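You operate a simulated robot arm through the tools that you are given. There is no shell and no other tool.

You are at the controls of a simulated robot arm. One attempt, no reset.

JOB
Rivet both hinge pins, then lay the hinge in the green tray.
Fine: the hinge is in the press slide; knob on RIVET; start first with the slide at PIN 1, then at PIN 2, each time till the lamp is green; slide out.

Only the result counts: the job must be done as asked and must still hold three seconds after the hand-in. Knocking over, shifting, dropping, spilling or breaking anything else fails it.

ROBOT AND FRAMES
A 6-joint arm with a fingered hand, fixed in place. Base frame: the origin is on the floor under the middle of its stand, x ahead of it, y to its left, z up. Units: cm, degrees, N and s.
With the tool pointing down near the work surface it reaches from about 30 to 70 cm from the base axis. Its first joint turns from -166.0 to 166.0 degrees. Payload 4 kg.
The TCP is the grasp point between the finger pads, 2.2 cm short of the fingertips. In the tool frame z runs along the fingers and y along their closing line. The gripper opens to 11.2 cm; its body begins 6 cm behind the TCP. The gripper is a hand of 4 fingers: y runs from the thumb to the fingers, the wrist lies at [0, 0, -21.8] in the tool frame, and closing takes about 1.5 s.
Orientation is told as [roll, pitch, yaw] about the base's x, y, z axes, in that order, counted from this pose: with the fingers straight down and closing along the base's y, the tool's x points along the base's -x, its y along +y and its z along -z.

CONTROLS
- The arm moves only by the tool arm_command. Its argument "commands" is a list of rows, each an object of numbers (a shift or turn left out is 0, a gripper value left out holds the last): "x", "y", "z": the shift along the tool's x, y, z in units of 40 mm (1.0 is 40 mm); "ax", "ay", "az": the turn, a rotation vector about the tool's x, y, z in units of 4 degrees (1.0 is 4 degrees); "claw": the closure, from 0 (fully open) to 1 (shut). In form: [{"x": .., "y": .., "z": .., "ax": .., "ay": .., "az": .., "claw": ..}, ...]. A call has 1 to 20 rows; each row shifts and turns the commanded pose from where the row before left it, along the tool's axes as they then stand. A call with a number of a shift or a turn outside -1 to 1 is refused whole. Each row takes 0.2 s and may step no farther than 5 cm and 8.6 degrees from the row before; otherwise, or with a gripper value out of range, the whole call is refused. A pose out of reach is approached as far as the arm can. The call stops where the force on the tool passes 40 N (or 10 N more than at its start, if that is more) or the arm is blocked; 0.2 s more then pass. The fingers move at their own pace (about 4.5 cm/s each) and stop on an object; they squeeze with about 22 N. The grip force told is the motor's: it shows also when the fingers shut on nothing. Time passes only in rows, and 0.2 s behind the last, so rows that do not move let the fingers close. It gives the time, the measured TCP pose, the force on the tool (base axes), the opening and the grip force at its end, in the units of the frame above (readings bear some noise), with the torque about the TCP (base axes, N m) and any sound that the robot's microphone picked up.
- Cameras (640 x 400 px; columns grow to the right, rows downward): "scene" is fixed at [22.08, -49.83, 155.28]; the picture's right is [0.87, -0.49, 0.00], its down [-0.30, -0.53, -0.79] and it looks along [0.39, 0.69, -0.61] (base axes); focal length 365 px, centre (320, 200). "wrist" rides on the gripper at [6.9, 0.4, -8.3] in the tool frame; the picture's right is [-0.06, 1.00, 0.00], its down [-0.77, -0.05, -0.64] and it looks along [-0.64, -0.04, 0.77] (tool axes); focal length 243 px, centre (320, 200). There is no depth. A picture from a camera that has moved, and an enlarged one, comes with that camera's place and axes in the base frame and with its lens.
- get_image(camera): a new picture of that camera. The clock stands still meanwhile.
- grasp_type(shape): the hand has 4 fingers and takes this shape, open, in about a second: jaw (thumb against the fingers, like two jaws); tri (thumb and two fingers); tip (a fingertip pinch); poke (one finger out to press); point (the index stretched); flat (the hand flat); cup (the hand cupped); fist (a fist). The gripper value then closes the fingers along that shape, each until it touches; the sizes above hold for jaw. It gives what a move gives, with no picture.
- inspect(camera, box): a new picture of the part [left, top, right, bottom] of that camera's present view, enlarged. The clock stands still meanwhile.
- close_job(): hands the job in; it is judged then, once.

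Places have to be worked out from the pictures, the camera data and where the tool is seen. Open the gripper and draw the arm clear of the work before you hand the job in, unless the task says otherwise.

The tools are called after "Call:" as name(argument=value, ...) on one line, values as JSON. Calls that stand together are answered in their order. arm_command: Moves the arm, as the interface text tells. Its arguments: {"type":"object","properties":{"commands":{"type":"array","items":{"type":"object","properties":{"x":{"type":"number"},"y":{"type":"number"},"z":{"type":"number"},"ax":{"type":"number"},"ay":{"type":"number"},"az":{"type":"number"},"claw":{"type":"number"}}}}},"required":["commands"]} The other tools are called the same way: grasp_type (shape) gives the hand a shape; get_image (camera) takes a picture; inspect (camera, box) takes an enlarged picture of a part of a camera's view; close_job () hands the job in.

At the start:

```text
clock: 0.0
tcp_pos: [34.26, 20.55, 123.56]
ee_rot: [0.0, 0.0, 0.0]
wrist_force: [0.1, -0.6, -0.5]
torque: [0.01, 0.04, 0.0]
opening: 11.19
grasp_force: 0.0
shape: jaw
```

scene: 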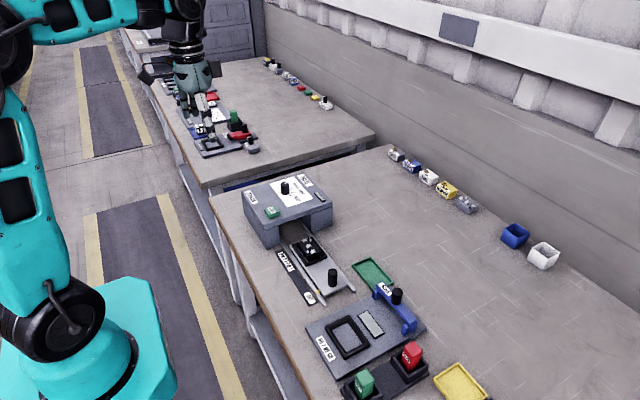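
wrist: 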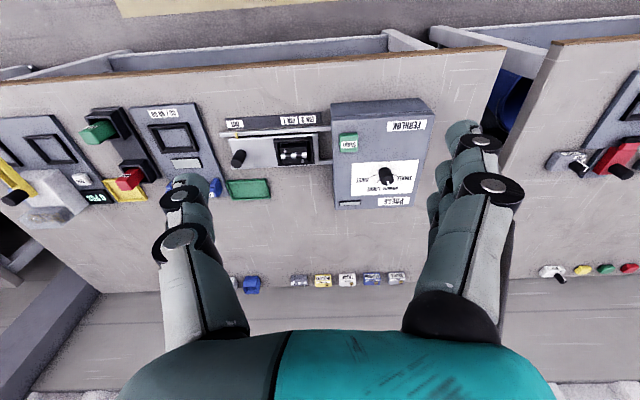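

I'll look at the press closely in both cameras first to read labels and work out the places.

Call:
inspect(camera="scene", box=[200, 160, 440, 310])

Call:
inspect(camera="wrist", box=[210, 80, 450, 230])

Call:
inspect(camera="scene", box=[270, 220, 370, 310])

```text
2.67 times, centred on (320, 235) of scene
camera zoom: at [22.08, -49.83, 155.28], right [0.87, -0.49, 0.0], down [-0.3, -0.53, -0.79], along [0.39, 0.69, -0.61], focal length 973 px, centre (320, 107)
```

zoom: 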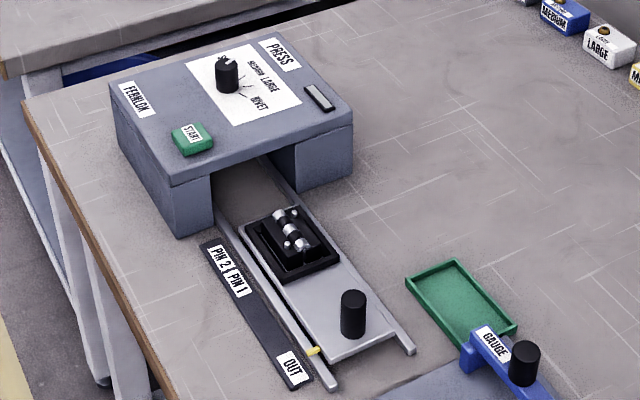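

```text
2.67 times, centred on (330, 155) of wrist
camera zoom: at [27.36, 20.91, 132.03], right [0.06, 1.0, 0.0], down [0.77, -0.05, 0.64], along [0.64, -0.04, -0.77], focal length 647 px, centre (293, 320)
```

zoom: 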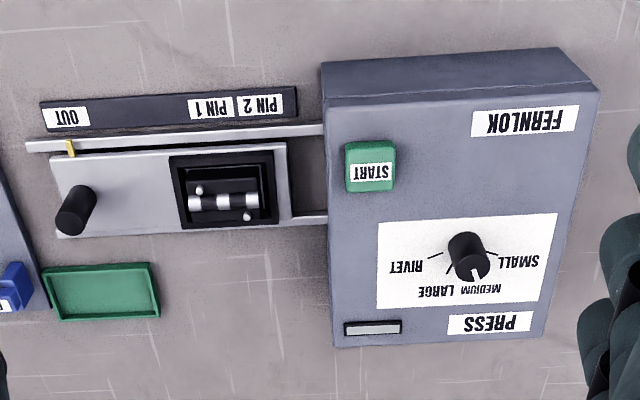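

```text
4.44 times, centred on (320, 265) of scene
camera zoom: at [22.08, -49.83, 155.28], right [0.87, -0.49, 0.0], down [-0.3, -0.53, -0.79], along [0.39, 0.69, -0.61], focal length 1622 px, centre (320, -89)
```

zoom: 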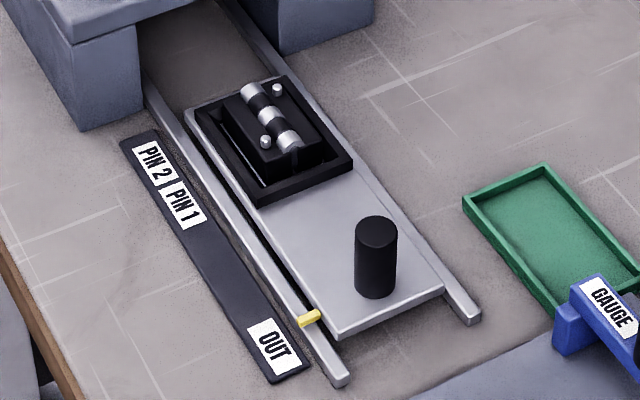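

The slide (handle toward -y, near [54, 1, 86]) sits at OUT with the hinge in it; START is near [49, 25, 89.5] and the press opens toward -y. I'll move nearer above the press for a better picture of the knob, button and lamp.

Call:
arm_command(commands=[{"x": -0.406, "y": 0.0625, "z": 0.8125}, {"x": -0.406, "y": 0.0625, "z": 0.8125}, {"x": -0.406, "y": 0.0625, "z": 0.8125}, {"x": -0.406, "y": 0.0625, "z": 0.8125}, {"x": -0.406, "y": 0.0625, "z": 0.8125}, {"x": -0.406, "y": 0.0625, "z": 0.8125}, {}])

Call:
get_image(camera="wrist")

```text
clock: 1.6
tcp_pos: [44.04, 22.13, 104.19]
ee_rot: [0.0, -0.1, 0.0]
wrist_force: [-0.3, -0.4, -0.6]
torque: [0.0, 0.0, 0.01]
opening: 11.19
grasp_force: 0.0
shape: jaw
```

```text
taken
camera wrist: at [37.05, 22.38, 112.49], right [0.06, 1.0, 0.0], down [0.77, -0.05, 0.64], along [0.64, -0.04, -0.77], focal length 243 px, centre (320, 200)
```

wrist: 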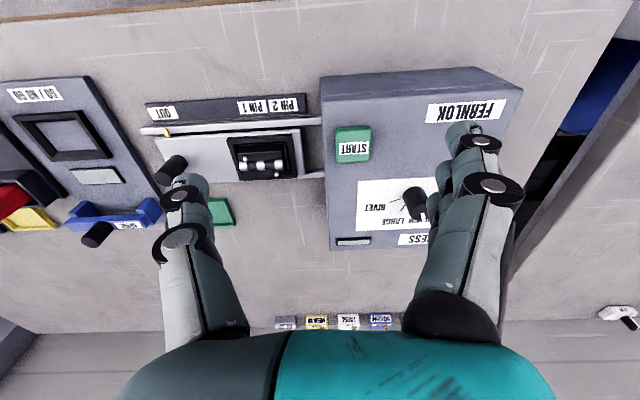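

The knob is partly hidden by the fingers; I enlarge the knob/button region and the slide region.

Call:
inspect(camera="wrist", box=[310, 110, 470, 260])

Call:
inspect(camera="wrist", box=[130, 80, 340, 230])

Call:
inspect(camera="scene", box=[230, 160, 340, 240])

```text
2.67 times, centred on (390, 185) of wrist
camera zoom: at [37.05, 22.38, 112.49], right [0.06, 1.0, 0.0], down [0.77, -0.05, 0.64], along [0.64, -0.04, -0.77], focal length 647 px, centre (133, 240)
```

zoom: 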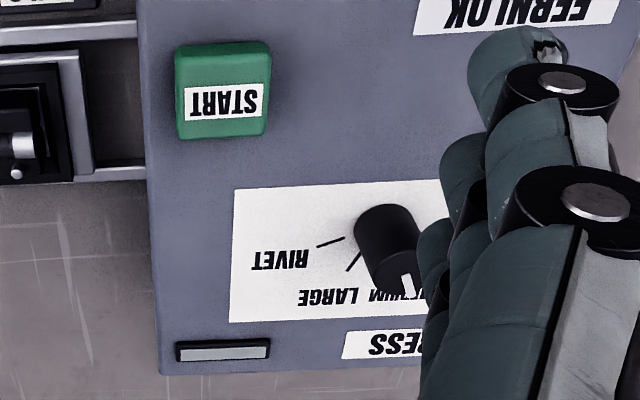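

```text
2.67 times, centred on (235, 155) of wrist
camera zoom: at [37.05, 22.38, 112.49], right [0.06, 1.0, 0.0], down [0.77, -0.05, 0.64], along [0.64, -0.04, -0.77], focal length 647 px, centre (547, 320)
```

zoom: 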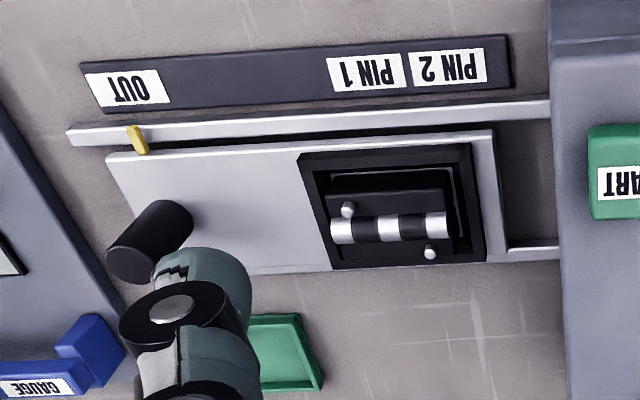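

```text
5.00 times, centred on (285, 200) of scene
camera zoom: at [22.08, -49.83, 155.28], right [0.87, -0.49, 0.0], down [-0.3, -0.53, -0.79], along [0.39, 0.69, -0.61], focal length 1824 px, centre (495, 200)
```

zoom: 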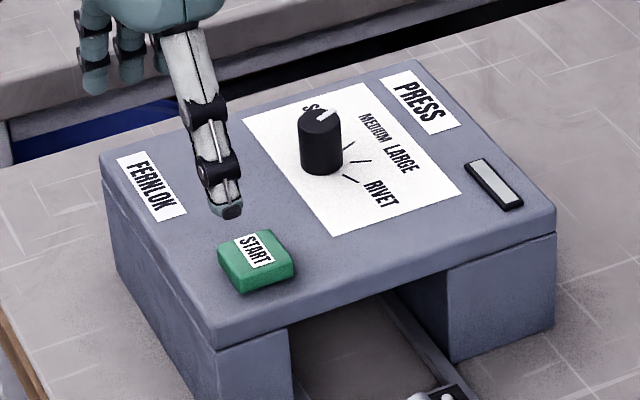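

The knob pointer is near MEDIUM and RIVET lies on its -y side. I shift the hand about 10 cm to +y so that the knob lies between the fingers in the wrist view.

Call:
arm_command(commands=[{"y": 0.9}, {"y": 0.9}, {"y": 0.8}, {}])

Call:
inspect(camera="wrist", box=[220, 100, 420, 260])

Call:
get_image(camera="wrist")

```text
clock: 2.6
tcp_pos: [43.92, 32.45, 104.08]
ee_rot: [0.0, 0.0, 0.0]
wrist_force: [-0.4, 0.5, 0.4]
torque: [0.02, 0.05, 0.02]
opening: 11.19
grasp_force: 0.1
shape: jaw
```

```text
2.50 times, centred on (320, 180) of wrist
camera zoom: at [37.05, 32.84, 112.45], right [0.06, 1.0, 0.0], down [0.77, -0.05, 0.64], along [0.64, -0.04, -0.77], focal length 606 px, centre (320, 250)
```

zoom: 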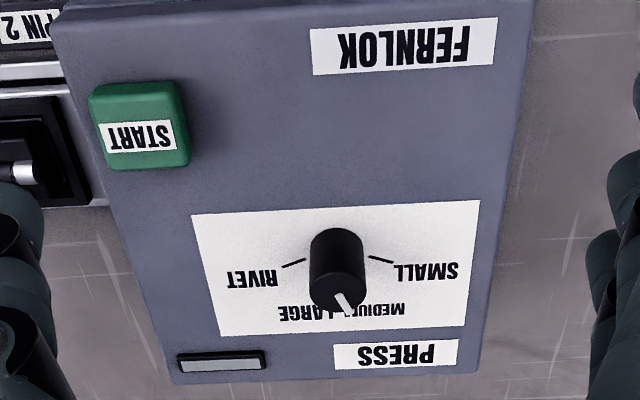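

```text
taken
camera wrist: at [37.05, 32.84, 112.45], right [0.06, 1.0, 0.0], down [0.77, -0.05, 0.64], along [0.64, -0.04, -0.77], focal length 243 px, centre (320, 200)
```

wrist: 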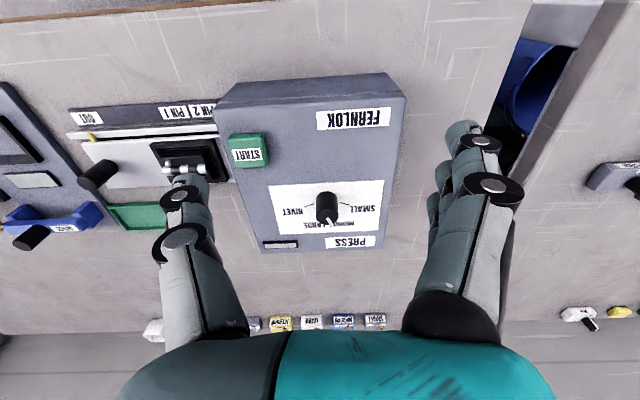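

From the two wrist views I place START's top at about [48.4, 24.9, 91.2], the press top at z≈89.7, and the knob axis at about [56.1, 32.5] with its top at z≈92.5; the pointer is at MEDIUM (~+20°) and the RIVET tick at about -70°, so roughly a 90° clockwise turn. I move over the knob and pre-turn the hand counter-clockwise by 45°.

Call:
arm_command(commands=[{"x": -0.759, "z": 0.36}, {"x": -0.759, "z": 0.36}, {"x": -0.759, "z": 0.36}, {"x": -0.759, "z": 0.36}, {"az": -0.94}, {"az": -0.94}, {"az": -0.94}, {"az": -0.94}, {"az": -0.94}, {"az": -0.94}, {"az": -0.94}, {"az": -0.94}, {"az": -0.94}, {"az": -0.94}, {"az": -0.94}, {"az": -0.94}, {}])

Call:
get_image(camera="wrist")

Call:
inspect(camera="scene", box=[210, 110, 370, 240])

```text
clock: 6.2
tcp_pos: [56.25, 32.53, 98.49]
ee_rot: [0.0, 0.0, 45.2]
wrist_force: [0.0, -0.8, -0.6]
torque: [-0.02, -0.03, -0.04]
opening: 11.2
grasp_force: 0.1
shape: jaw
```

```text
taken
camera wrist: at [51.0, 27.8, 106.76], right [-0.66, 0.75, 0.0], down [0.57, 0.51, 0.64], along [0.48, 0.43, -0.77], focal length 243 px, centre (320, 200)
```

wrist: 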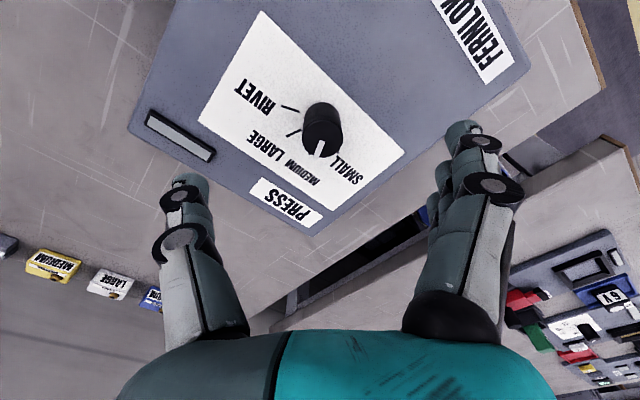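

```text
3.08 times, centred on (290, 175) of scene
camera zoom: at [22.08, -49.83, 155.28], right [0.87, -0.49, 0.0], down [-0.3, -0.53, -0.79], along [0.39, 0.69, -0.61], focal length 1123 px, centre (412, 277)
```

zoom: 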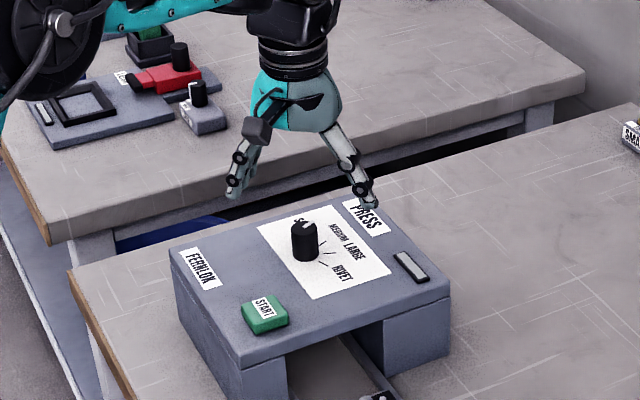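

The hand is above the knob at yaw 45°; a point straight under the TCP at knob-top height should appear at about (321, 142). I enlarge to compare.

Call:
inspect(camera="wrist", box=[260, 80, 380, 200])

```text
3.33 times, centred on (320, 140) of wrist
camera zoom: at [51.0, 27.8, 106.76], right [-0.66, 0.75, 0.0], down [0.57, 0.51, 0.64], along [0.48, 0.43, -0.77], focal length 809 px, centre (320, 400)
```

zoom: 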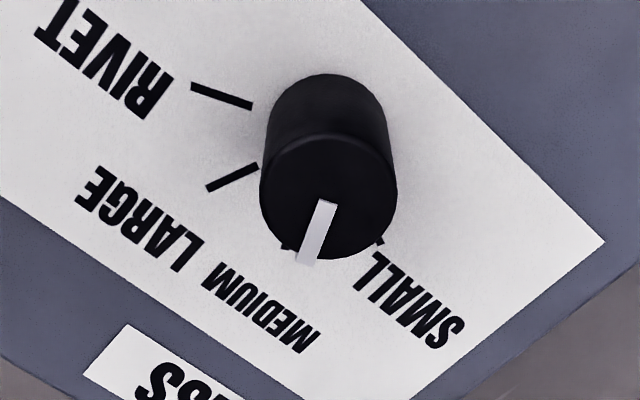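

The knob axis is within about 2 mm of the TCP line, so I pre-close to a smaller opening, then descend to TCP z≈92.5 (fingertips just above the press top) and close on the knob.

Call:
arm_command(commands=[{"claw": 0.4}, {"claw": 0.4}, {"claw": 0.4}, {"z": 0.5}, {"z": 0.5}, {"z": 0.3}, {"z": 0.15}, {}])

Call:
get_image(camera="wrist")

Call:
inspect(camera="scene", box=[230, 130, 350, 230])

```text
clock: 8.0
tcp_pos: [56.31, 32.5, 92.54]
ee_rot: [0.1, 0.1, 45.1]
wrist_force: [0.0, -0.9, -0.2]
torque: [0.0, 0.03, -0.02]
opening: 6.75
grasp_force: 0.0
shape: jaw
```

```text
taken
camera wrist: at [51.0, 27.7, 100.93], right [-0.66, 0.75, 0.0], down [0.57, 0.51, 0.64], along [0.48, 0.42, -0.77], focal length 243 px, centre (320, 200)
```

wrist: 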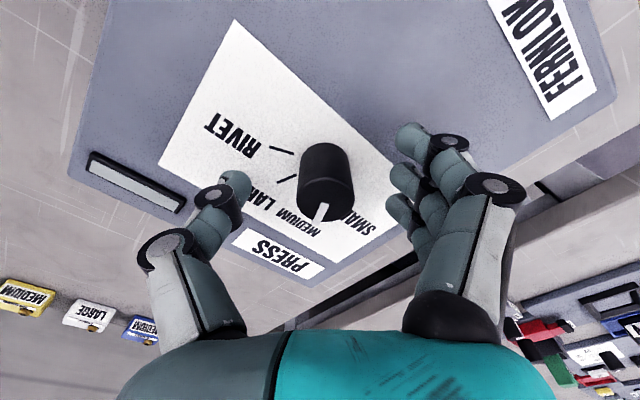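

```text
4.00 times, centred on (290, 180) of scene
camera zoom: at [22.08, -49.83, 155.28], right [0.87, -0.49, 0.0], down [-0.3, -0.53, -0.79], along [0.39, 0.69, -0.61], focal length 1460 px, centre (440, 280)
```

zoom: 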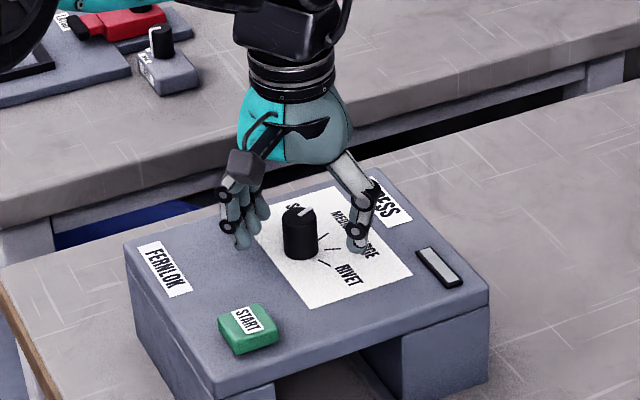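

The knob stands centred between thumb and fingers with its top about at TCP height. I close on it.

Call:
arm_command(commands=[{"claw": 1.0}, {"claw": 1.0}, {"claw": 1.0}, {"claw": 1.0}, {"claw": 1.0}, {"claw": 1.0}])

Call:
get_image(camera="wrist")

```text
clock: 9.4
tcp_pos: [56.21, 32.24, 92.53]
ee_rot: [0.0, 0.0, 45.0]
wrist_force: [7.4, -6.4, -1.8]
torque: [-0.06, -0.1, 0.01]
opening: 0.64
grasp_force: 22.2
shape: jaw
```

```text
taken
camera wrist: at [51.08, 27.62, 100.94], right [-0.66, 0.75, 0.0], down [0.58, 0.51, 0.64], along [0.48, 0.42, -0.77], focal length 243 px, centre (320, 200)
```

wrist: 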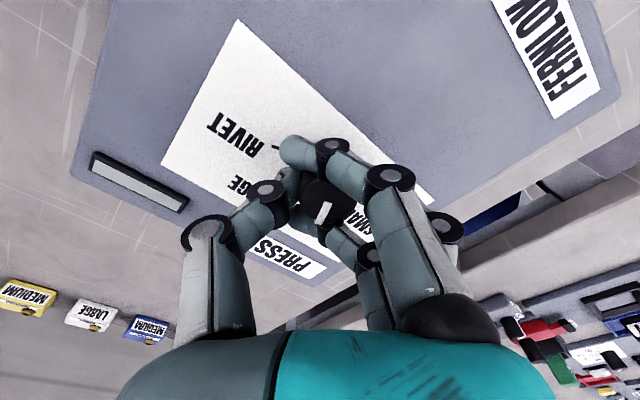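

The hand has closed round the knob (grip 22 N, a side load of ~10 N). I turn clockwise 44° first and check.

Call:
arm_command(commands=[{"az": 1}, {"az": 1}, {"az": 1}, {"az": 1}, {"az": 1}, {"az": 1}, {"az": 1}, {"az": 1}, {"az": 1}, {"az": 1}, {"az": 1}])

Call:
get_image(camera="wrist")

Call:
inspect(camera="scene", box=[240, 150, 340, 230])

```text
clock: 11.8
tcp_pos: [56.07, 32.37, 92.51]
ee_rot: [0.0, 0.1, 1.2]
wrist_force: [-4.5, -21.1, 0.7]
torque: [-0.3, 0.02, 0.04]
opening: 0.69
grasp_force: 22.0
shape: jaw
```

```text
taken
camera wrist: at [49.19, 32.65, 100.95], right [0.05, 1.0, 0.0], down [0.77, -0.03, 0.64], along [0.64, -0.03, -0.77], focal length 243 px, centre (320, 200)
```

wrist: 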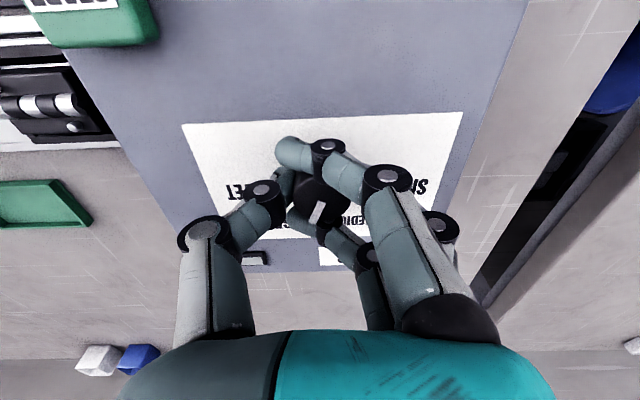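

```text
5.00 times, centred on (290, 190) of scene
camera zoom: at [22.08, -49.83, 155.28], right [0.87, -0.49, 0.0], down [-0.3, -0.53, -0.79], along [0.39, 0.69, -0.61], focal length 1824 px, centre (470, 250)
```

zoom: 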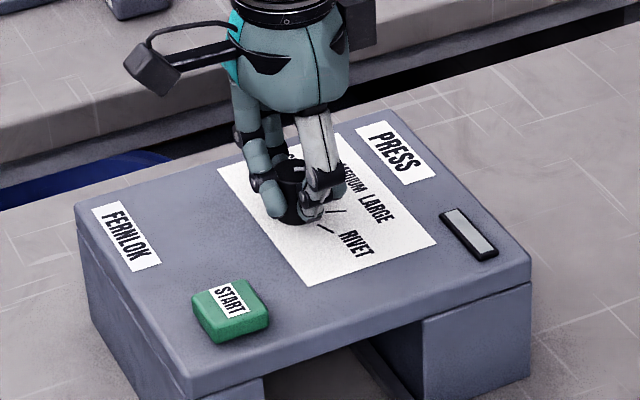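

The pointer has turned along with the hand. The tool is being pushed toward -y with 21 N, so I ease the TCP slightly that way, and look closely at the pointer before the rest of the turn.

Call:
inspect(camera="wrist", box=[260, 150, 380, 250])

Call:
arm_command(commands=[{"y": -0.04, "az": 1}, {"az": 1}, {"az": 1}, {"az": 1}, {"az": 1}, {"az": 1}, {"az": 1}, {"az": 1}])

Call:
inspect(camera="wrist", box=[220, 110, 420, 260])

```text
4.00 times, centred on (320, 200) of wrist
camera zoom: at [49.19, 32.65, 100.95], right [0.05, 1.0, 0.0], down [0.77, -0.03, 0.64], along [0.64, -0.03, -0.77], focal length 970 px, centre (320, 200)
```

zoom: 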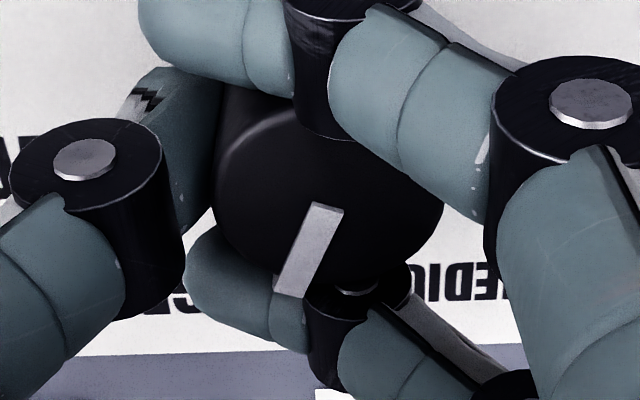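

```text
clock: 13.6
tcp_pos: [56.08, 32.32, 92.62]
ee_rot: [-0.1, 0.1, -31.0]
wrist_force: [-15.3, -12.2, -4.2]
torque: [-0.19, 0.19, 0.07]
opening: 0.64
grasp_force: 21.7
shape: jaw
```

```text
2.67 times, centred on (320, 185) of wrist
camera zoom: at [50.36, 36.18, 101.0], right [0.57, 0.82, 0.0], down [0.63, -0.43, 0.64], along [0.53, -0.37, -0.77], focal length 647 px, centre (320, 240)
```

zoom: 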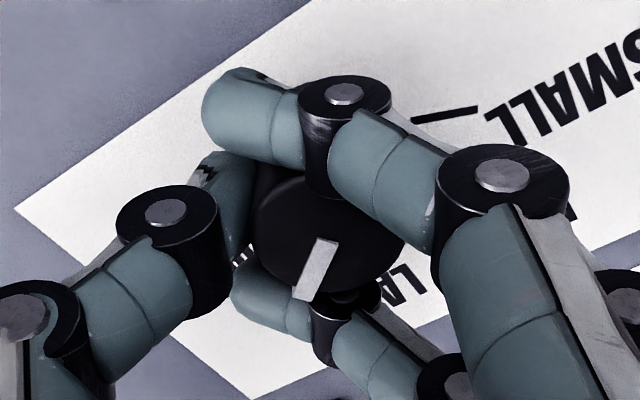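

The pointer now reads about -51 to -56°; RIVET is at about -67°. I turn 14° more and then look.

Call:
arm_command(commands=[{"az": 0.9}, {"az": 0.9}, {"az": 0.9}, {"az": 0.8}, {}])

Call:
inspect(camera="wrist", box=[220, 110, 420, 260])

Call:
inspect(camera="scene", box=[250, 160, 330, 220])

```text
clock: 14.8
tcp_pos: [56.06, 32.35, 92.57]
ee_rot: [-0.2, 0.1, -44.8]
wrist_force: [-22.9, -4.6, -2.7]
torque: [-0.15, 0.26, 0.01]
opening: 0.62
grasp_force: 22.4
shape: jaw
```

```text
2.67 times, centred on (320, 185) of wrist
camera zoom: at [51.47, 37.42, 100.99], right [0.75, 0.66, 0.0], down [0.51, -0.57, 0.64], along [0.42, -0.48, -0.77], focal length 647 px, centre (320, 240)
```

zoom: 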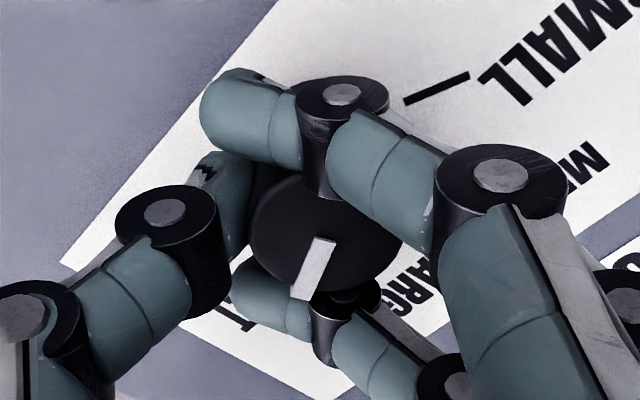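

```text
6.67 times, centred on (290, 190) of scene
camera zoom: at [22.08, -49.83, 155.28], right [0.87, -0.49, 0.0], down [-0.3, -0.53, -0.79], along [0.39, 0.69, -0.61], focal length 2432 px, centre (520, 267)
```

zoom: 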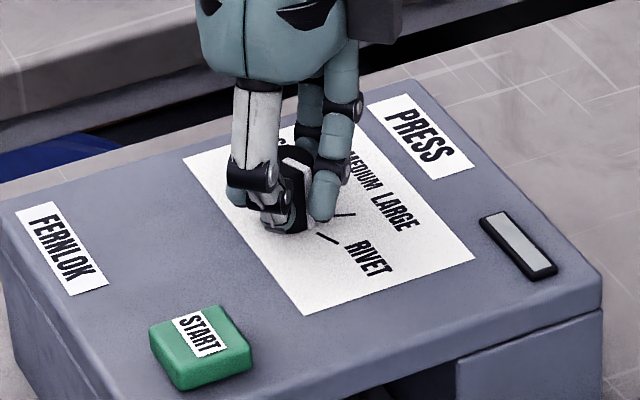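

The pointer now reads about -67°, on RIVET by my figures. I open, rise clear and check the setting.

Call:
arm_command(commands=[{"claw": 0.3}, {"claw": 0.3}, {"claw": 0.3}, {"claw": 0.3}, {"claw": 0.3}, {"z": -0.5}, {"z": -0.8}, {"z": -0.8}, {}])

Call:
inspect(camera="wrist", box=[260, 60, 400, 180])

Call:
inspect(camera="scene", box=[250, 160, 330, 220])

```text
clock: 16.8
tcp_pos: [56.25, 32.14, 100.94]
ee_rot: [0.0, 0.0, -44.9]
wrist_force: [-0.4, 0.0, 0.1]
torque: [-0.01, -0.01, -0.01]
opening: 7.81
grasp_force: 0.1
shape: jaw
```

```text
3.33 times, centred on (330, 120) of wrist
camera zoom: at [51.79, 37.27, 109.4], right [0.75, 0.66, 0.0], down [0.51, -0.57, 0.64], along [0.43, -0.48, -0.77], focal length 809 px, centre (287, 467)
```

zoom: 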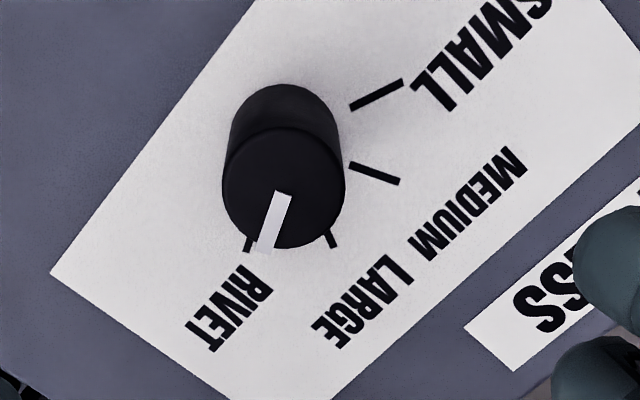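

```text
6.67 times, centred on (290, 190) of scene
camera zoom: at [22.08, -49.83, 155.28], right [0.87, -0.49, 0.0], down [-0.3, -0.53, -0.79], along [0.39, 0.69, -0.61], focal length 2432 px, centre (520, 267)
```

zoom: 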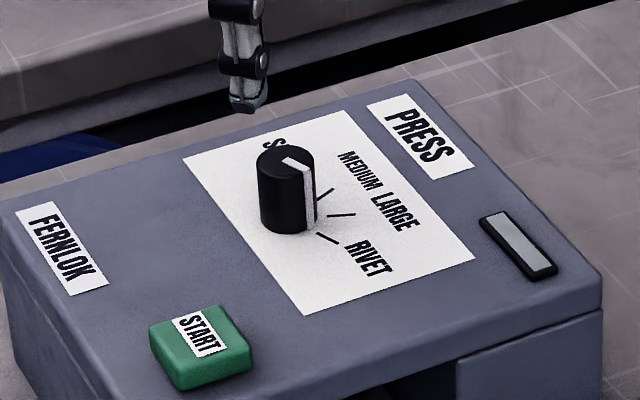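

The knob points on the RIVET tick (within a couple of degrees), and the slide is untouched. I turn the hand back to yaw 0 and go over to view the slide, handle and scale.

Call:
arm_command(commands=[{"az": -0.94}, {"az": -0.94}, {"az": -0.94}, {"az": -0.94}, {"az": -0.94}, {"az": -0.94}, {"az": -0.94}, {"az": -0.94}, {"az": -0.94}, {"az": -0.94}, {"az": -0.94}, {"az": -0.89}, {}])

Call:
arm_command(commands=[{"x": 0.383, "y": -0.85, "z": -0.1}, {"x": 0.383, "y": -0.85, "z": -0.1}, {"x": 0.383, "y": -0.85, "z": -0.1}, {"x": 0.383, "y": -0.85, "z": -0.1}, {"x": 0.383, "y": -0.85, "z": -0.1}, {"x": 0.383, "y": -0.85, "z": -0.1}, {"x": 0.383, "y": -0.85, "z": -0.1}, {"x": 0.383, "y": -0.85, "z": -0.1, "claw": 0}, {}])

Call:
get_image(camera="wrist")

```text
clock: 19.6
tcp_pos: [56.15, 32.34, 101.02]
ee_rot: [-0.1, 0.1, 0.1]
wrist_force: [0.0, 0.3, -0.8]
torque: [-0.02, 0.0, 0.03]
opening: 7.83
grasp_force: 0.0
shape: jaw
```

```text
clock: 21.6
tcp_pos: [43.78, 4.97, 104.25]
ee_rot: [-0.1, 0.1, 0.1]
wrist_force: [0.0, 0.0, -0.2]
torque: [-0.02, 0.01, -0.03]
opening: 11.2
grasp_force: 0.1
shape: jaw
```

```text
taken
camera wrist: at [36.91, 5.37, 112.64], right [0.06, 1.0, 0.0], down [0.77, -0.05, 0.64], along [0.64, -0.04, -0.77], focal length 243 px, centre (320, 200)
```

wrist: 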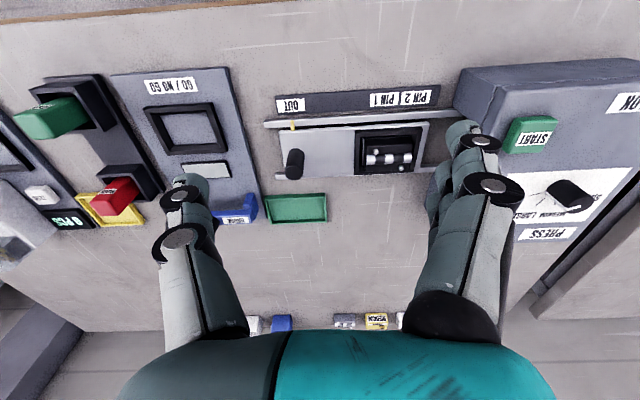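

I enlarge the slide, handle and scale in this view.

Call:
inspect(camera="wrist", box=[255, 70, 455, 230])

Call:
inspect(camera="wrist", box=[265, 80, 345, 190])

Call:
inspect(camera="wrist", box=[340, 80, 450, 180])

```text
2.50 times, centred on (355, 150) of wrist
camera zoom: at [36.91, 5.37, 112.64], right [0.06, 1.0, 0.0], down [0.77, -0.05, 0.64], along [0.64, -0.04, -0.77], focal length 606 px, centre (232, 325)
```

zoom: 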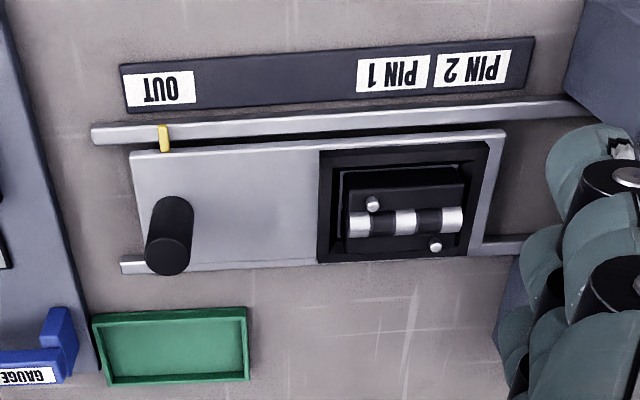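

```text
3.64 times, centred on (305, 135) of wrist
camera zoom: at [36.91, 5.37, 112.64], right [0.06, 1.0, 0.0], down [0.77, -0.05, 0.64], along [0.64, -0.04, -0.77], focal length 882 px, centre (374, 436)
```

zoom: 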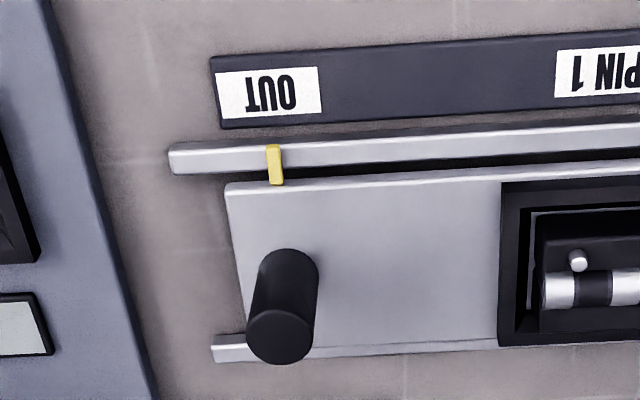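

```text
4.00 times, centred on (395, 130) of wrist
camera zoom: at [36.91, 5.37, 112.64], right [0.06, 1.0, 0.0], down [0.77, -0.05, 0.64], along [0.64, -0.04, -0.77], focal length 970 px, centre (20, 480)
```

zoom: 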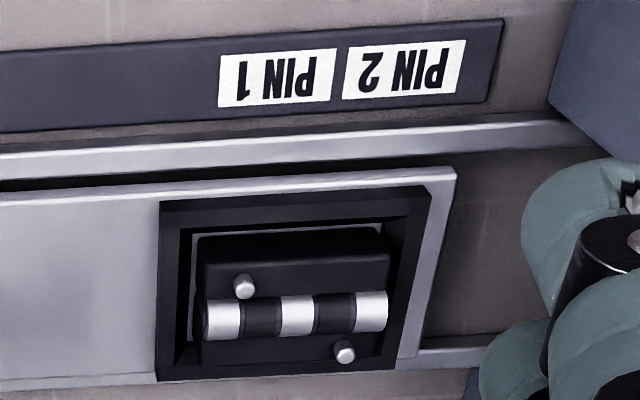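

The slide pointer is at y≈1.0 on OUT; PIN 1 is at y≈13.0 and PIN 2 at y≈17.0, so travels of about 12 and 16 cm. The handle is at about [53.95, 1.0], top z≈86.3. I turn the hand to yaw +90° (closing along x, camera on the -y side, clear of the press) and go above the handle.

Call:
arm_command(commands=[{"az": -0.98}, {"az": -0.98}, {"az": -0.98}, {"az": -0.98}, {"az": -0.98}, {"az": -0.98}, {"az": -0.98}, {"az": -0.98}, {"az": -0.98}, {"az": -0.98}, {"az": -0.98}, {"az": -0.98}, {"az": -0.98}, {"az": -0.98}, {"az": -0.98}, {"az": -0.98}, {"az": -0.98}, {"az": -0.98}])

Call:
arm_command(commands=[{"az": -0.98}, {"az": -0.98}, {"az": -0.98}, {"az": -0.98}, {"az": -0.94}, {"x": 0.248, "y": -0.635, "z": 0.7, "claw": 0.4}, {"x": 0.248, "y": -0.635, "z": 0.7}, {"x": 0.248, "y": -0.635, "z": 0.7}, {"x": 0.248, "y": -0.635, "z": 0.7}, {}])

Call:
get_image(camera="wrist")

Call:
inspect(camera="scene", box=[230, 170, 390, 310])

```text
clock: 25.4
tcp_pos: [43.99, 5.2, 104.19]
ee_rot: [0.0, 0.0, 70.7]
wrist_force: [0.0, 0.3, 0.1]
torque: [0.04, 0.02, 0.02]
opening: 11.19
grasp_force: 0.0
shape: jaw
```

```text
clock: 27.6
tcp_pos: [53.82, 6.42, 93.07]
ee_rot: [0.0, -0.1, 89.6]
wrist_force: [0.7, 1.0, 0.4]
torque: [-0.01, -0.03, -0.02]
opening: 6.77
grasp_force: 0.1
shape: jaw
out of reach, approached as far as the arm can: row 6, 7, 8, 9
```

```text
taken
camera wrist: at [53.25, -0.6, 101.47], right [-1.0, 0.07, 0.0], down [0.05, 0.76, 0.64], along [0.04, 0.64, -0.76], focal length 243 px, centre (320, 200)
```

wrist: 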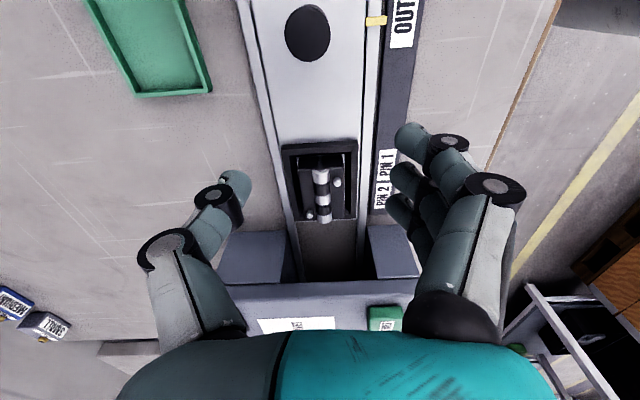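

```text
2.86 times, centred on (310, 240) of scene
camera zoom: at [22.08, -49.83, 155.28], right [0.87, -0.49, 0.0], down [-0.3, -0.53, -0.79], along [0.39, 0.69, -0.61], focal length 1042 px, centre (349, 86)
```

zoom: 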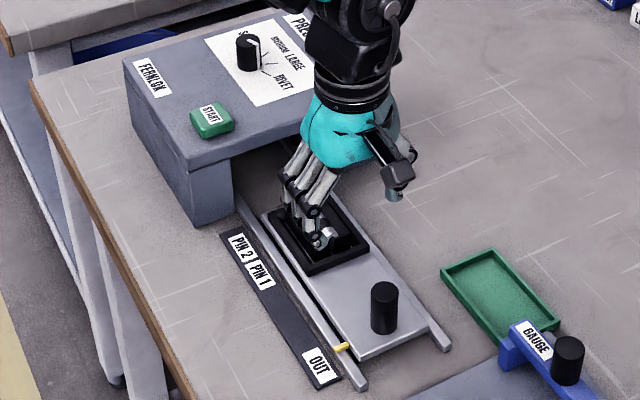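

The arm stops short of the target (TCP y 6.4): the wrist yaw of 90° seems at its limit here. I turn back 12° to about 78° and see where it settles.

Call:
arm_command(commands=[{"az": 1}, {"az": 1}, {"az": 1}, {}])

Call:
get_image(camera="wrist")

```text
clock: 28.6
tcp_pos: [53.59, 6.4, 92.98]
ee_rot: [0.0, 0.0, 77.9]
wrist_force: [-0.3, -0.3, 0.9]
torque: [0.0, 0.0, 0.01]
opening: 6.77
grasp_force: 0.1
shape: jaw
```

```text
taken
camera wrist: at [51.74, -0.36, 101.42], right [-0.96, 0.27, 0.0], down [0.21, 0.74, 0.64], along [0.17, 0.62, -0.77], focal length 243 px, centre (320, 200)
```

wrist: 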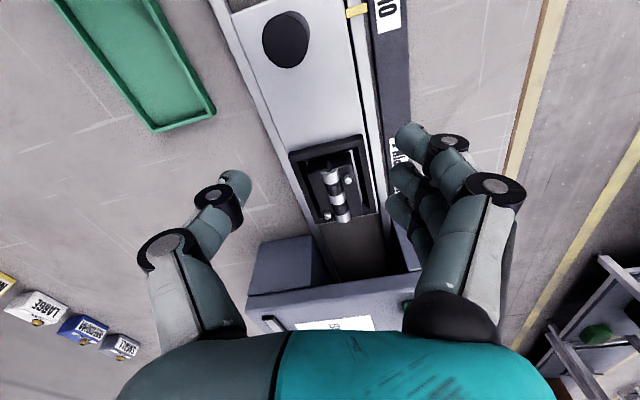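

The predicted handle position projects to (287, 45) and it is seen at (286, 40), so the estimate holds. I move straight above the handle at yaw 78°.

Call:
arm_command(commands=[{"x": 0.45, "y": -0.13}, {"x": 0.45, "y": -0.13}, {"x": 0.42, "y": -0.11}, {}])

Call:
get_image(camera="wrist")

```text
clock: 29.6
tcp_pos: [53.95, 0.88, 92.99]
ee_rot: [0.1, 0.0, 78.0]
wrist_force: [-0.7, -0.4, 0.3]
torque: [0.03, -0.02, 0.0]
opening: 6.76
grasp_force: 0.0
shape: jaw
```

```text
taken
camera wrist: at [52.06, -5.83, 101.41], right [-0.96, 0.27, 0.0], down [0.21, 0.74, 0.64], along [0.17, 0.62, -0.77], focal length 243 px, centre (320, 200)
```

wrist: 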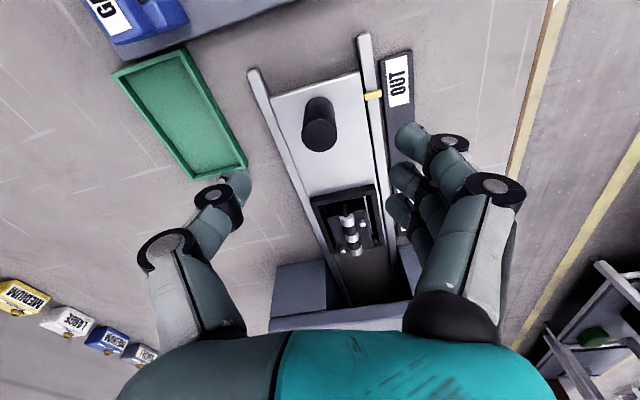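

The handle is right under the TCP. I descend to TCP z≈85.6 (fingertips near 83.4, above the slide plate).

Call:
arm_command(commands=[{"z": 0.6}, {"z": 0.6}, {"z": 0.4}, {"z": 0.25}, {}])

Call:
get_image(camera="wrist")

Call:
inspect(camera="scene", box=[260, 200, 380, 310])

```text
clock: 30.8
tcp_pos: [53.98, 0.96, 85.67]
ee_rot: [0.1, 0.0, 77.9]
wrist_force: [0.0, 0.3, 0.5]
torque: [0.0, -0.01, -0.01]
opening: 6.8
grasp_force: 0.1
shape: jaw
```

```text
taken
camera wrist: at [52.13, -5.84, 94.07], right [-0.96, 0.27, 0.0], down [0.21, 0.74, 0.64], along [0.17, 0.62, -0.77], focal length 243 px, centre (320, 200)
```

wrist: 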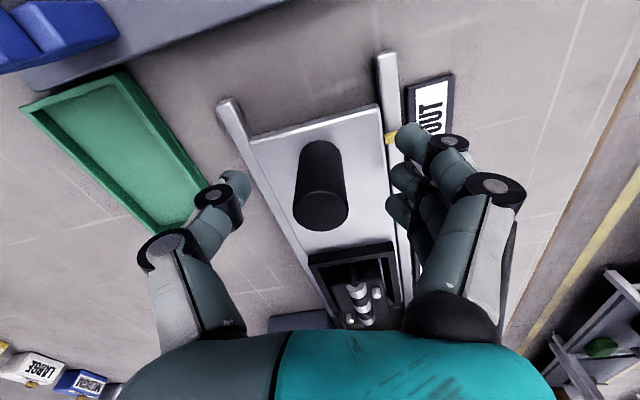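

```text
3.64 times, centred on (320, 255) of scene
camera zoom: at [22.08, -49.83, 155.28], right [0.87, -0.49, 0.0], down [-0.3, -0.53, -0.79], along [0.39, 0.69, -0.61], focal length 1327 px, centre (320, 0)
```

zoom: 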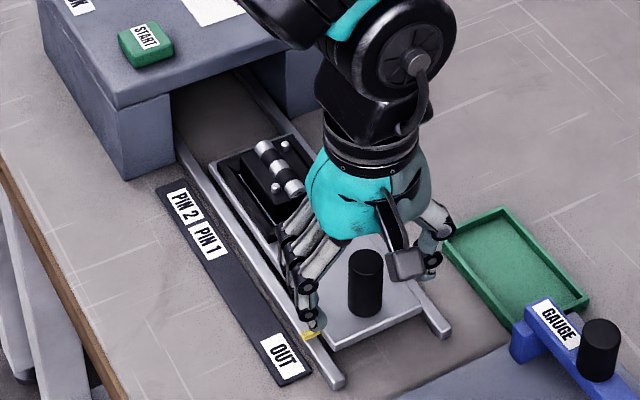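

The handle stands between thumb and fingers; I close on it.

Call:
arm_command(commands=[{"claw": 1.0}, {"claw": 1.0}, {"claw": 1.0}, {"claw": 1.0}, {"claw": 1.0}, {"claw": 1.0}])

Call:
get_image(camera="wrist")

```text
clock: 32.2
tcp_pos: [54.27, 0.9, 85.68]
ee_rot: [-0.2, 0.0, 78.0]
wrist_force: [11.3, -1.1, -2.9]
torque: [-0.02, -0.07, -0.01]
opening: 0.56
grasp_force: 21.4
shape: jaw
```

```text
taken
camera wrist: at [52.23, -5.85, 94.1], right [-0.96, 0.27, 0.0], down [0.2, 0.74, 0.64], along [0.18, 0.62, -0.77], focal length 243 px, centre (320, 200)
```

wrist: 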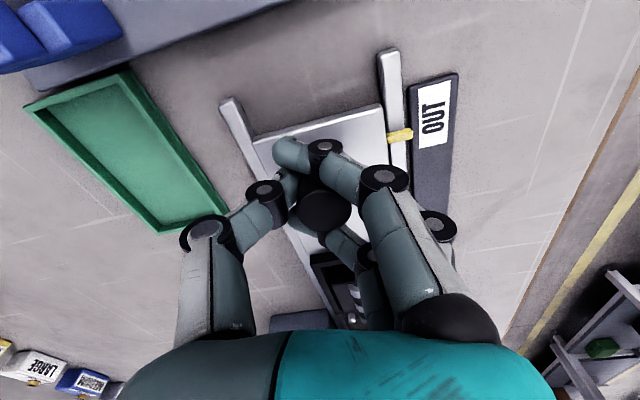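

The handle is caged by the fingers on both its y sides. I push the slide +y by 10.5 cm first and check.

Call:
arm_command(commands=[{"x": -0.3668, "y": 0.078}, {"x": -0.3668, "y": 0.078}, {"x": -0.3668, "y": 0.078}, {"x": -0.3668, "y": 0.078}, {"x": -0.3668, "y": 0.078}, {"x": -0.3668, "y": 0.078}, {"x": -0.3668, "y": 0.078}, {}])

Call:
get_image(camera="wrist")

Call:
inspect(camera="scene", box=[230, 180, 370, 310])

```text
clock: 34.0
tcp_pos: [53.98, 11.56, 85.64]
ee_rot: [0.0, 0.0, 78.1]
wrist_force: [16.5, -1.1, 2.9]
torque: [-0.03, -0.2, -0.04]
opening: 0.58
grasp_force: 21.8
shape: jaw
```

```text
taken
camera wrist: at [52.16, 4.69, 94.05], right [-0.96, 0.27, 0.0], down [0.21, 0.74, 0.64], along [0.17, 0.62, -0.77], focal length 243 px, centre (320, 200)
```

wrist: 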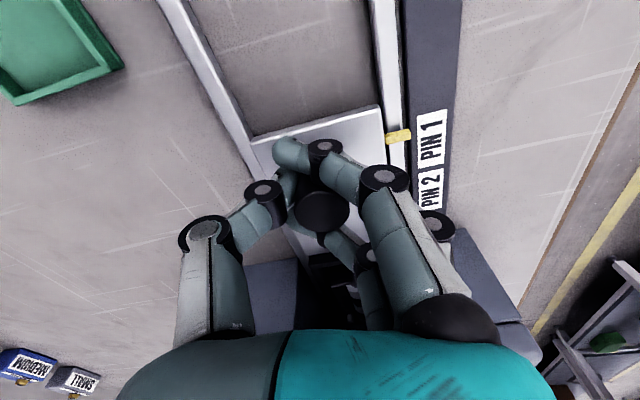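

```text
3.08 times, centred on (300, 245) of scene
camera zoom: at [22.08, -49.83, 155.28], right [0.87, -0.49, 0.0], down [-0.3, -0.53, -0.79], along [0.39, 0.69, -0.61], focal length 1123 px, centre (382, 62)
```

zoom: 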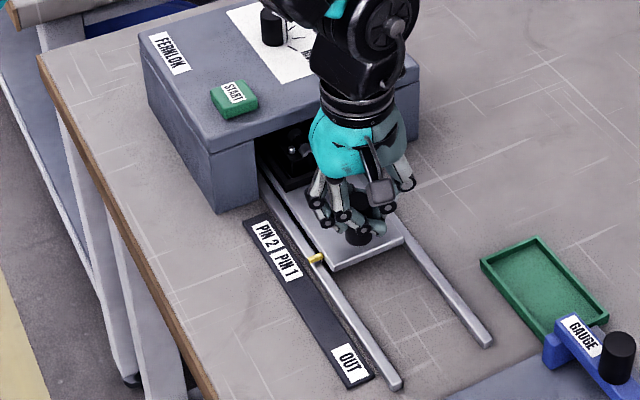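

The pointer is at y≈11.3 and the middle of the PIN 1 label at about 12.5, so another ~1.2 cm is needed. I push that on slowly.

Call:
arm_command(commands=[{"x": -0.1, "y": 0.01}, {"x": -0.1, "y": 0.01}, {"x": -0.1, "y": 0.01}, {}, {}])

Call:
inspect(camera="wrist", box=[340, 60, 500, 240])

Call:
inspect(camera="scene", box=[270, 220, 350, 290])

```text
clock: 35.2
tcp_pos: [54.09, 12.66, 85.69]
ee_rot: [0.0, 0.1, 78.1]
wrist_force: [8.9, 1.8, 1.9]
torque: [0.04, -0.11, 0.01]
opening: 0.58
grasp_force: 22.0
shape: jaw
```

```text
2.22 times, centred on (420, 150) of wrist
camera zoom: at [52.27, 5.88, 94.04], right [-0.96, 0.27, 0.0], down [0.21, 0.74, 0.64], along [0.17, 0.62, -0.77], focal length 539 px, centre (98, 311)
```

zoom: 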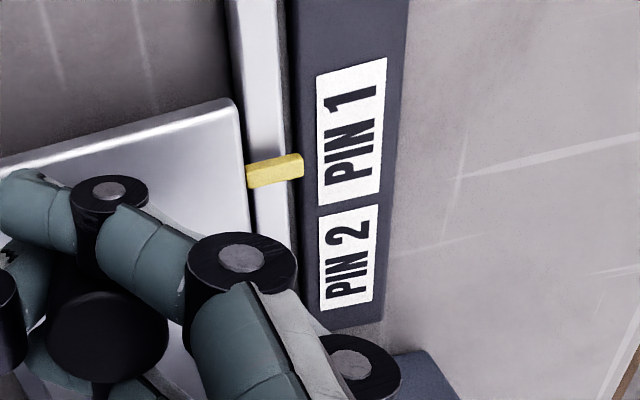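

```text
5.71 times, centred on (310, 255) of scene
camera zoom: at [22.08, -49.83, 155.28], right [0.87, -0.49, 0.0], down [-0.3, -0.53, -0.79], along [0.39, 0.69, -0.61], focal length 2085 px, centre (377, -114)
```

zoom: 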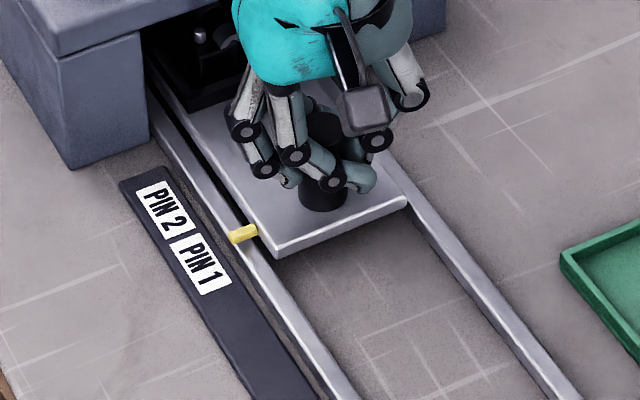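

The pointer lies about 0.3 cm short of the middle of PIN 1; I nudge it that much and then release and rise.

Call:
arm_command(commands=[{"x": -0.035, "y": 0.005}, {"x": -0.035, "y": 0.005}, {}, {}])

Call:
inspect(camera="scene", box=[270, 220, 350, 290])

```text
clock: 36.2
tcp_pos: [54.12, 12.94, 85.65]
ee_rot: [-0.1, 0.0, 78.1]
wrist_force: [7.9, -2.3, 4.9]
torque: [0.01, -0.06, 0.01]
opening: 0.58
grasp_force: 21.9
shape: jaw
```

```text
5.71 times, centred on (310, 255) of scene
camera zoom: at [22.08, -49.83, 155.28], right [0.87, -0.49, 0.0], down [-0.3, -0.53, -0.79], along [0.39, 0.69, -0.61], focal length 2085 px, centre (377, -114)
```

zoom: 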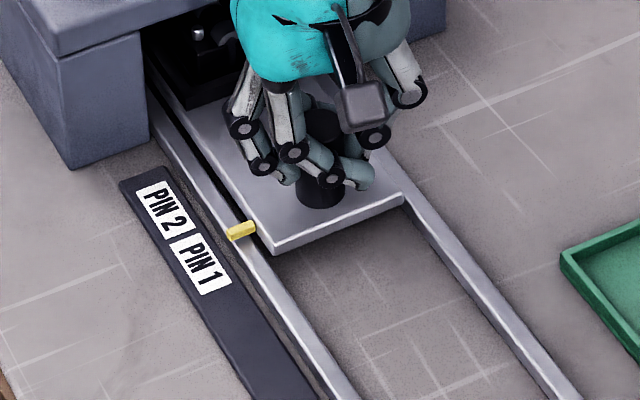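

The pointer now sits at the middle of PIN 1. I release, rise straight up and check that the slide stayed put.

Call:
arm_command(commands=[{"claw": 0.4}, {"claw": 0.4}, {"claw": 0.4}, {"claw": 0.4}, {"z": -0.5}, {"z": -0.8}, {"z": -0.9}, {"z": -0.9}, {}])

Call:
inspect(camera="scene", box=[270, 220, 350, 290])

Call:
get_image(camera="wrist")

```text
clock: 38.2
tcp_pos: [54.02, 12.89, 98.0]
ee_rot: [0.0, 0.0, 78.1]
wrist_force: [0.1, 0.6, -0.9]
torque: [-0.02, -0.02, -0.02]
opening: 6.69
grasp_force: 0.1
shape: jaw
```

```text
5.71 times, centred on (310, 255) of scene
camera zoom: at [22.08, -49.83, 155.28], right [0.87, -0.49, 0.0], down [-0.3, -0.53, -0.79], along [0.39, 0.69, -0.61], focal length 2085 px, centre (377, -114)
```

zoom: 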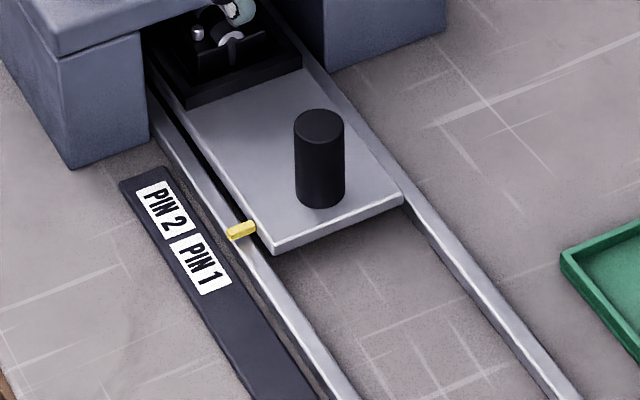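

```text
taken
camera wrist: at [52.21, 6.1, 106.4], right [-0.96, 0.27, 0.0], down [0.21, 0.74, 0.64], along [0.17, 0.62, -0.77], focal length 243 px, centre (320, 200)
```

wrist: 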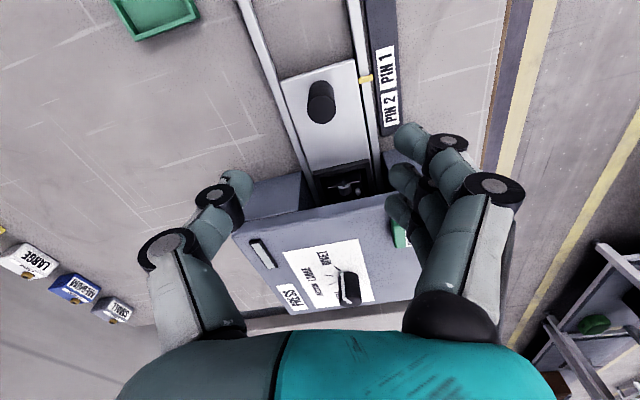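

The slide stays at PIN 1. Now I shut the hand and go above START at about [48.4, 24.9].

Call:
arm_command(commands=[{"x": -0.66, "y": 0.501, "claw": 1}, {"x": -0.66, "y": 0.501}, {"x": -0.66, "y": 0.501}, {"x": -0.66, "y": 0.501}, {}, {}, {}, {}])

Call:
get_image(camera="wrist")

Call:
inspect(camera="scene", box=[210, 120, 350, 240])

```text
clock: 40.0
tcp_pos: [48.54, 24.8, 98.07]
ee_rot: [0.0, -0.1, 78.0]
wrist_force: [-0.7, -0.2, 0.2]
torque: [0.02, 0.01, -0.02]
opening: 0.0
grasp_force: 21.6
shape: jaw
```

```text
taken
camera wrist: at [46.63, 18.03, 106.49], right [-0.96, 0.27, 0.0], down [0.21, 0.74, 0.64], along [0.17, 0.62, -0.77], focal length 243 px, centre (320, 200)
```

wrist: 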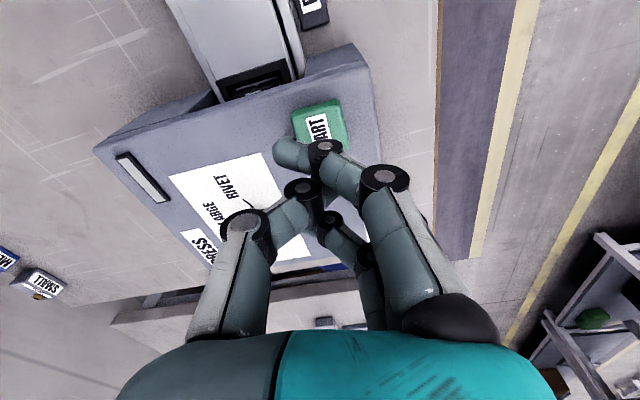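

```text
3.33 times, centred on (280, 180) of scene
camera zoom: at [22.08, -49.83, 155.28], right [0.87, -0.49, 0.0], down [-0.3, -0.53, -0.79], along [0.39, 0.69, -0.61], focal length 1216 px, centre (453, 267)
```

zoom: 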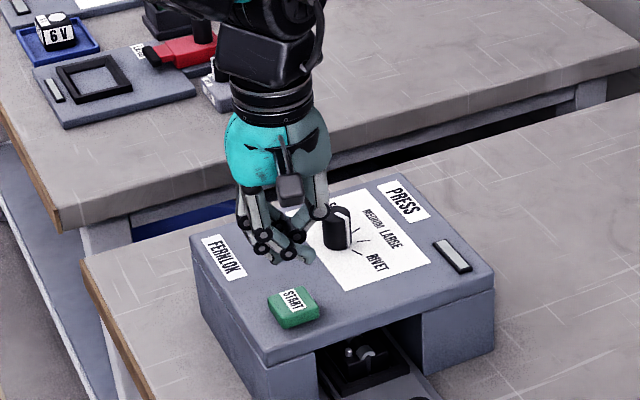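

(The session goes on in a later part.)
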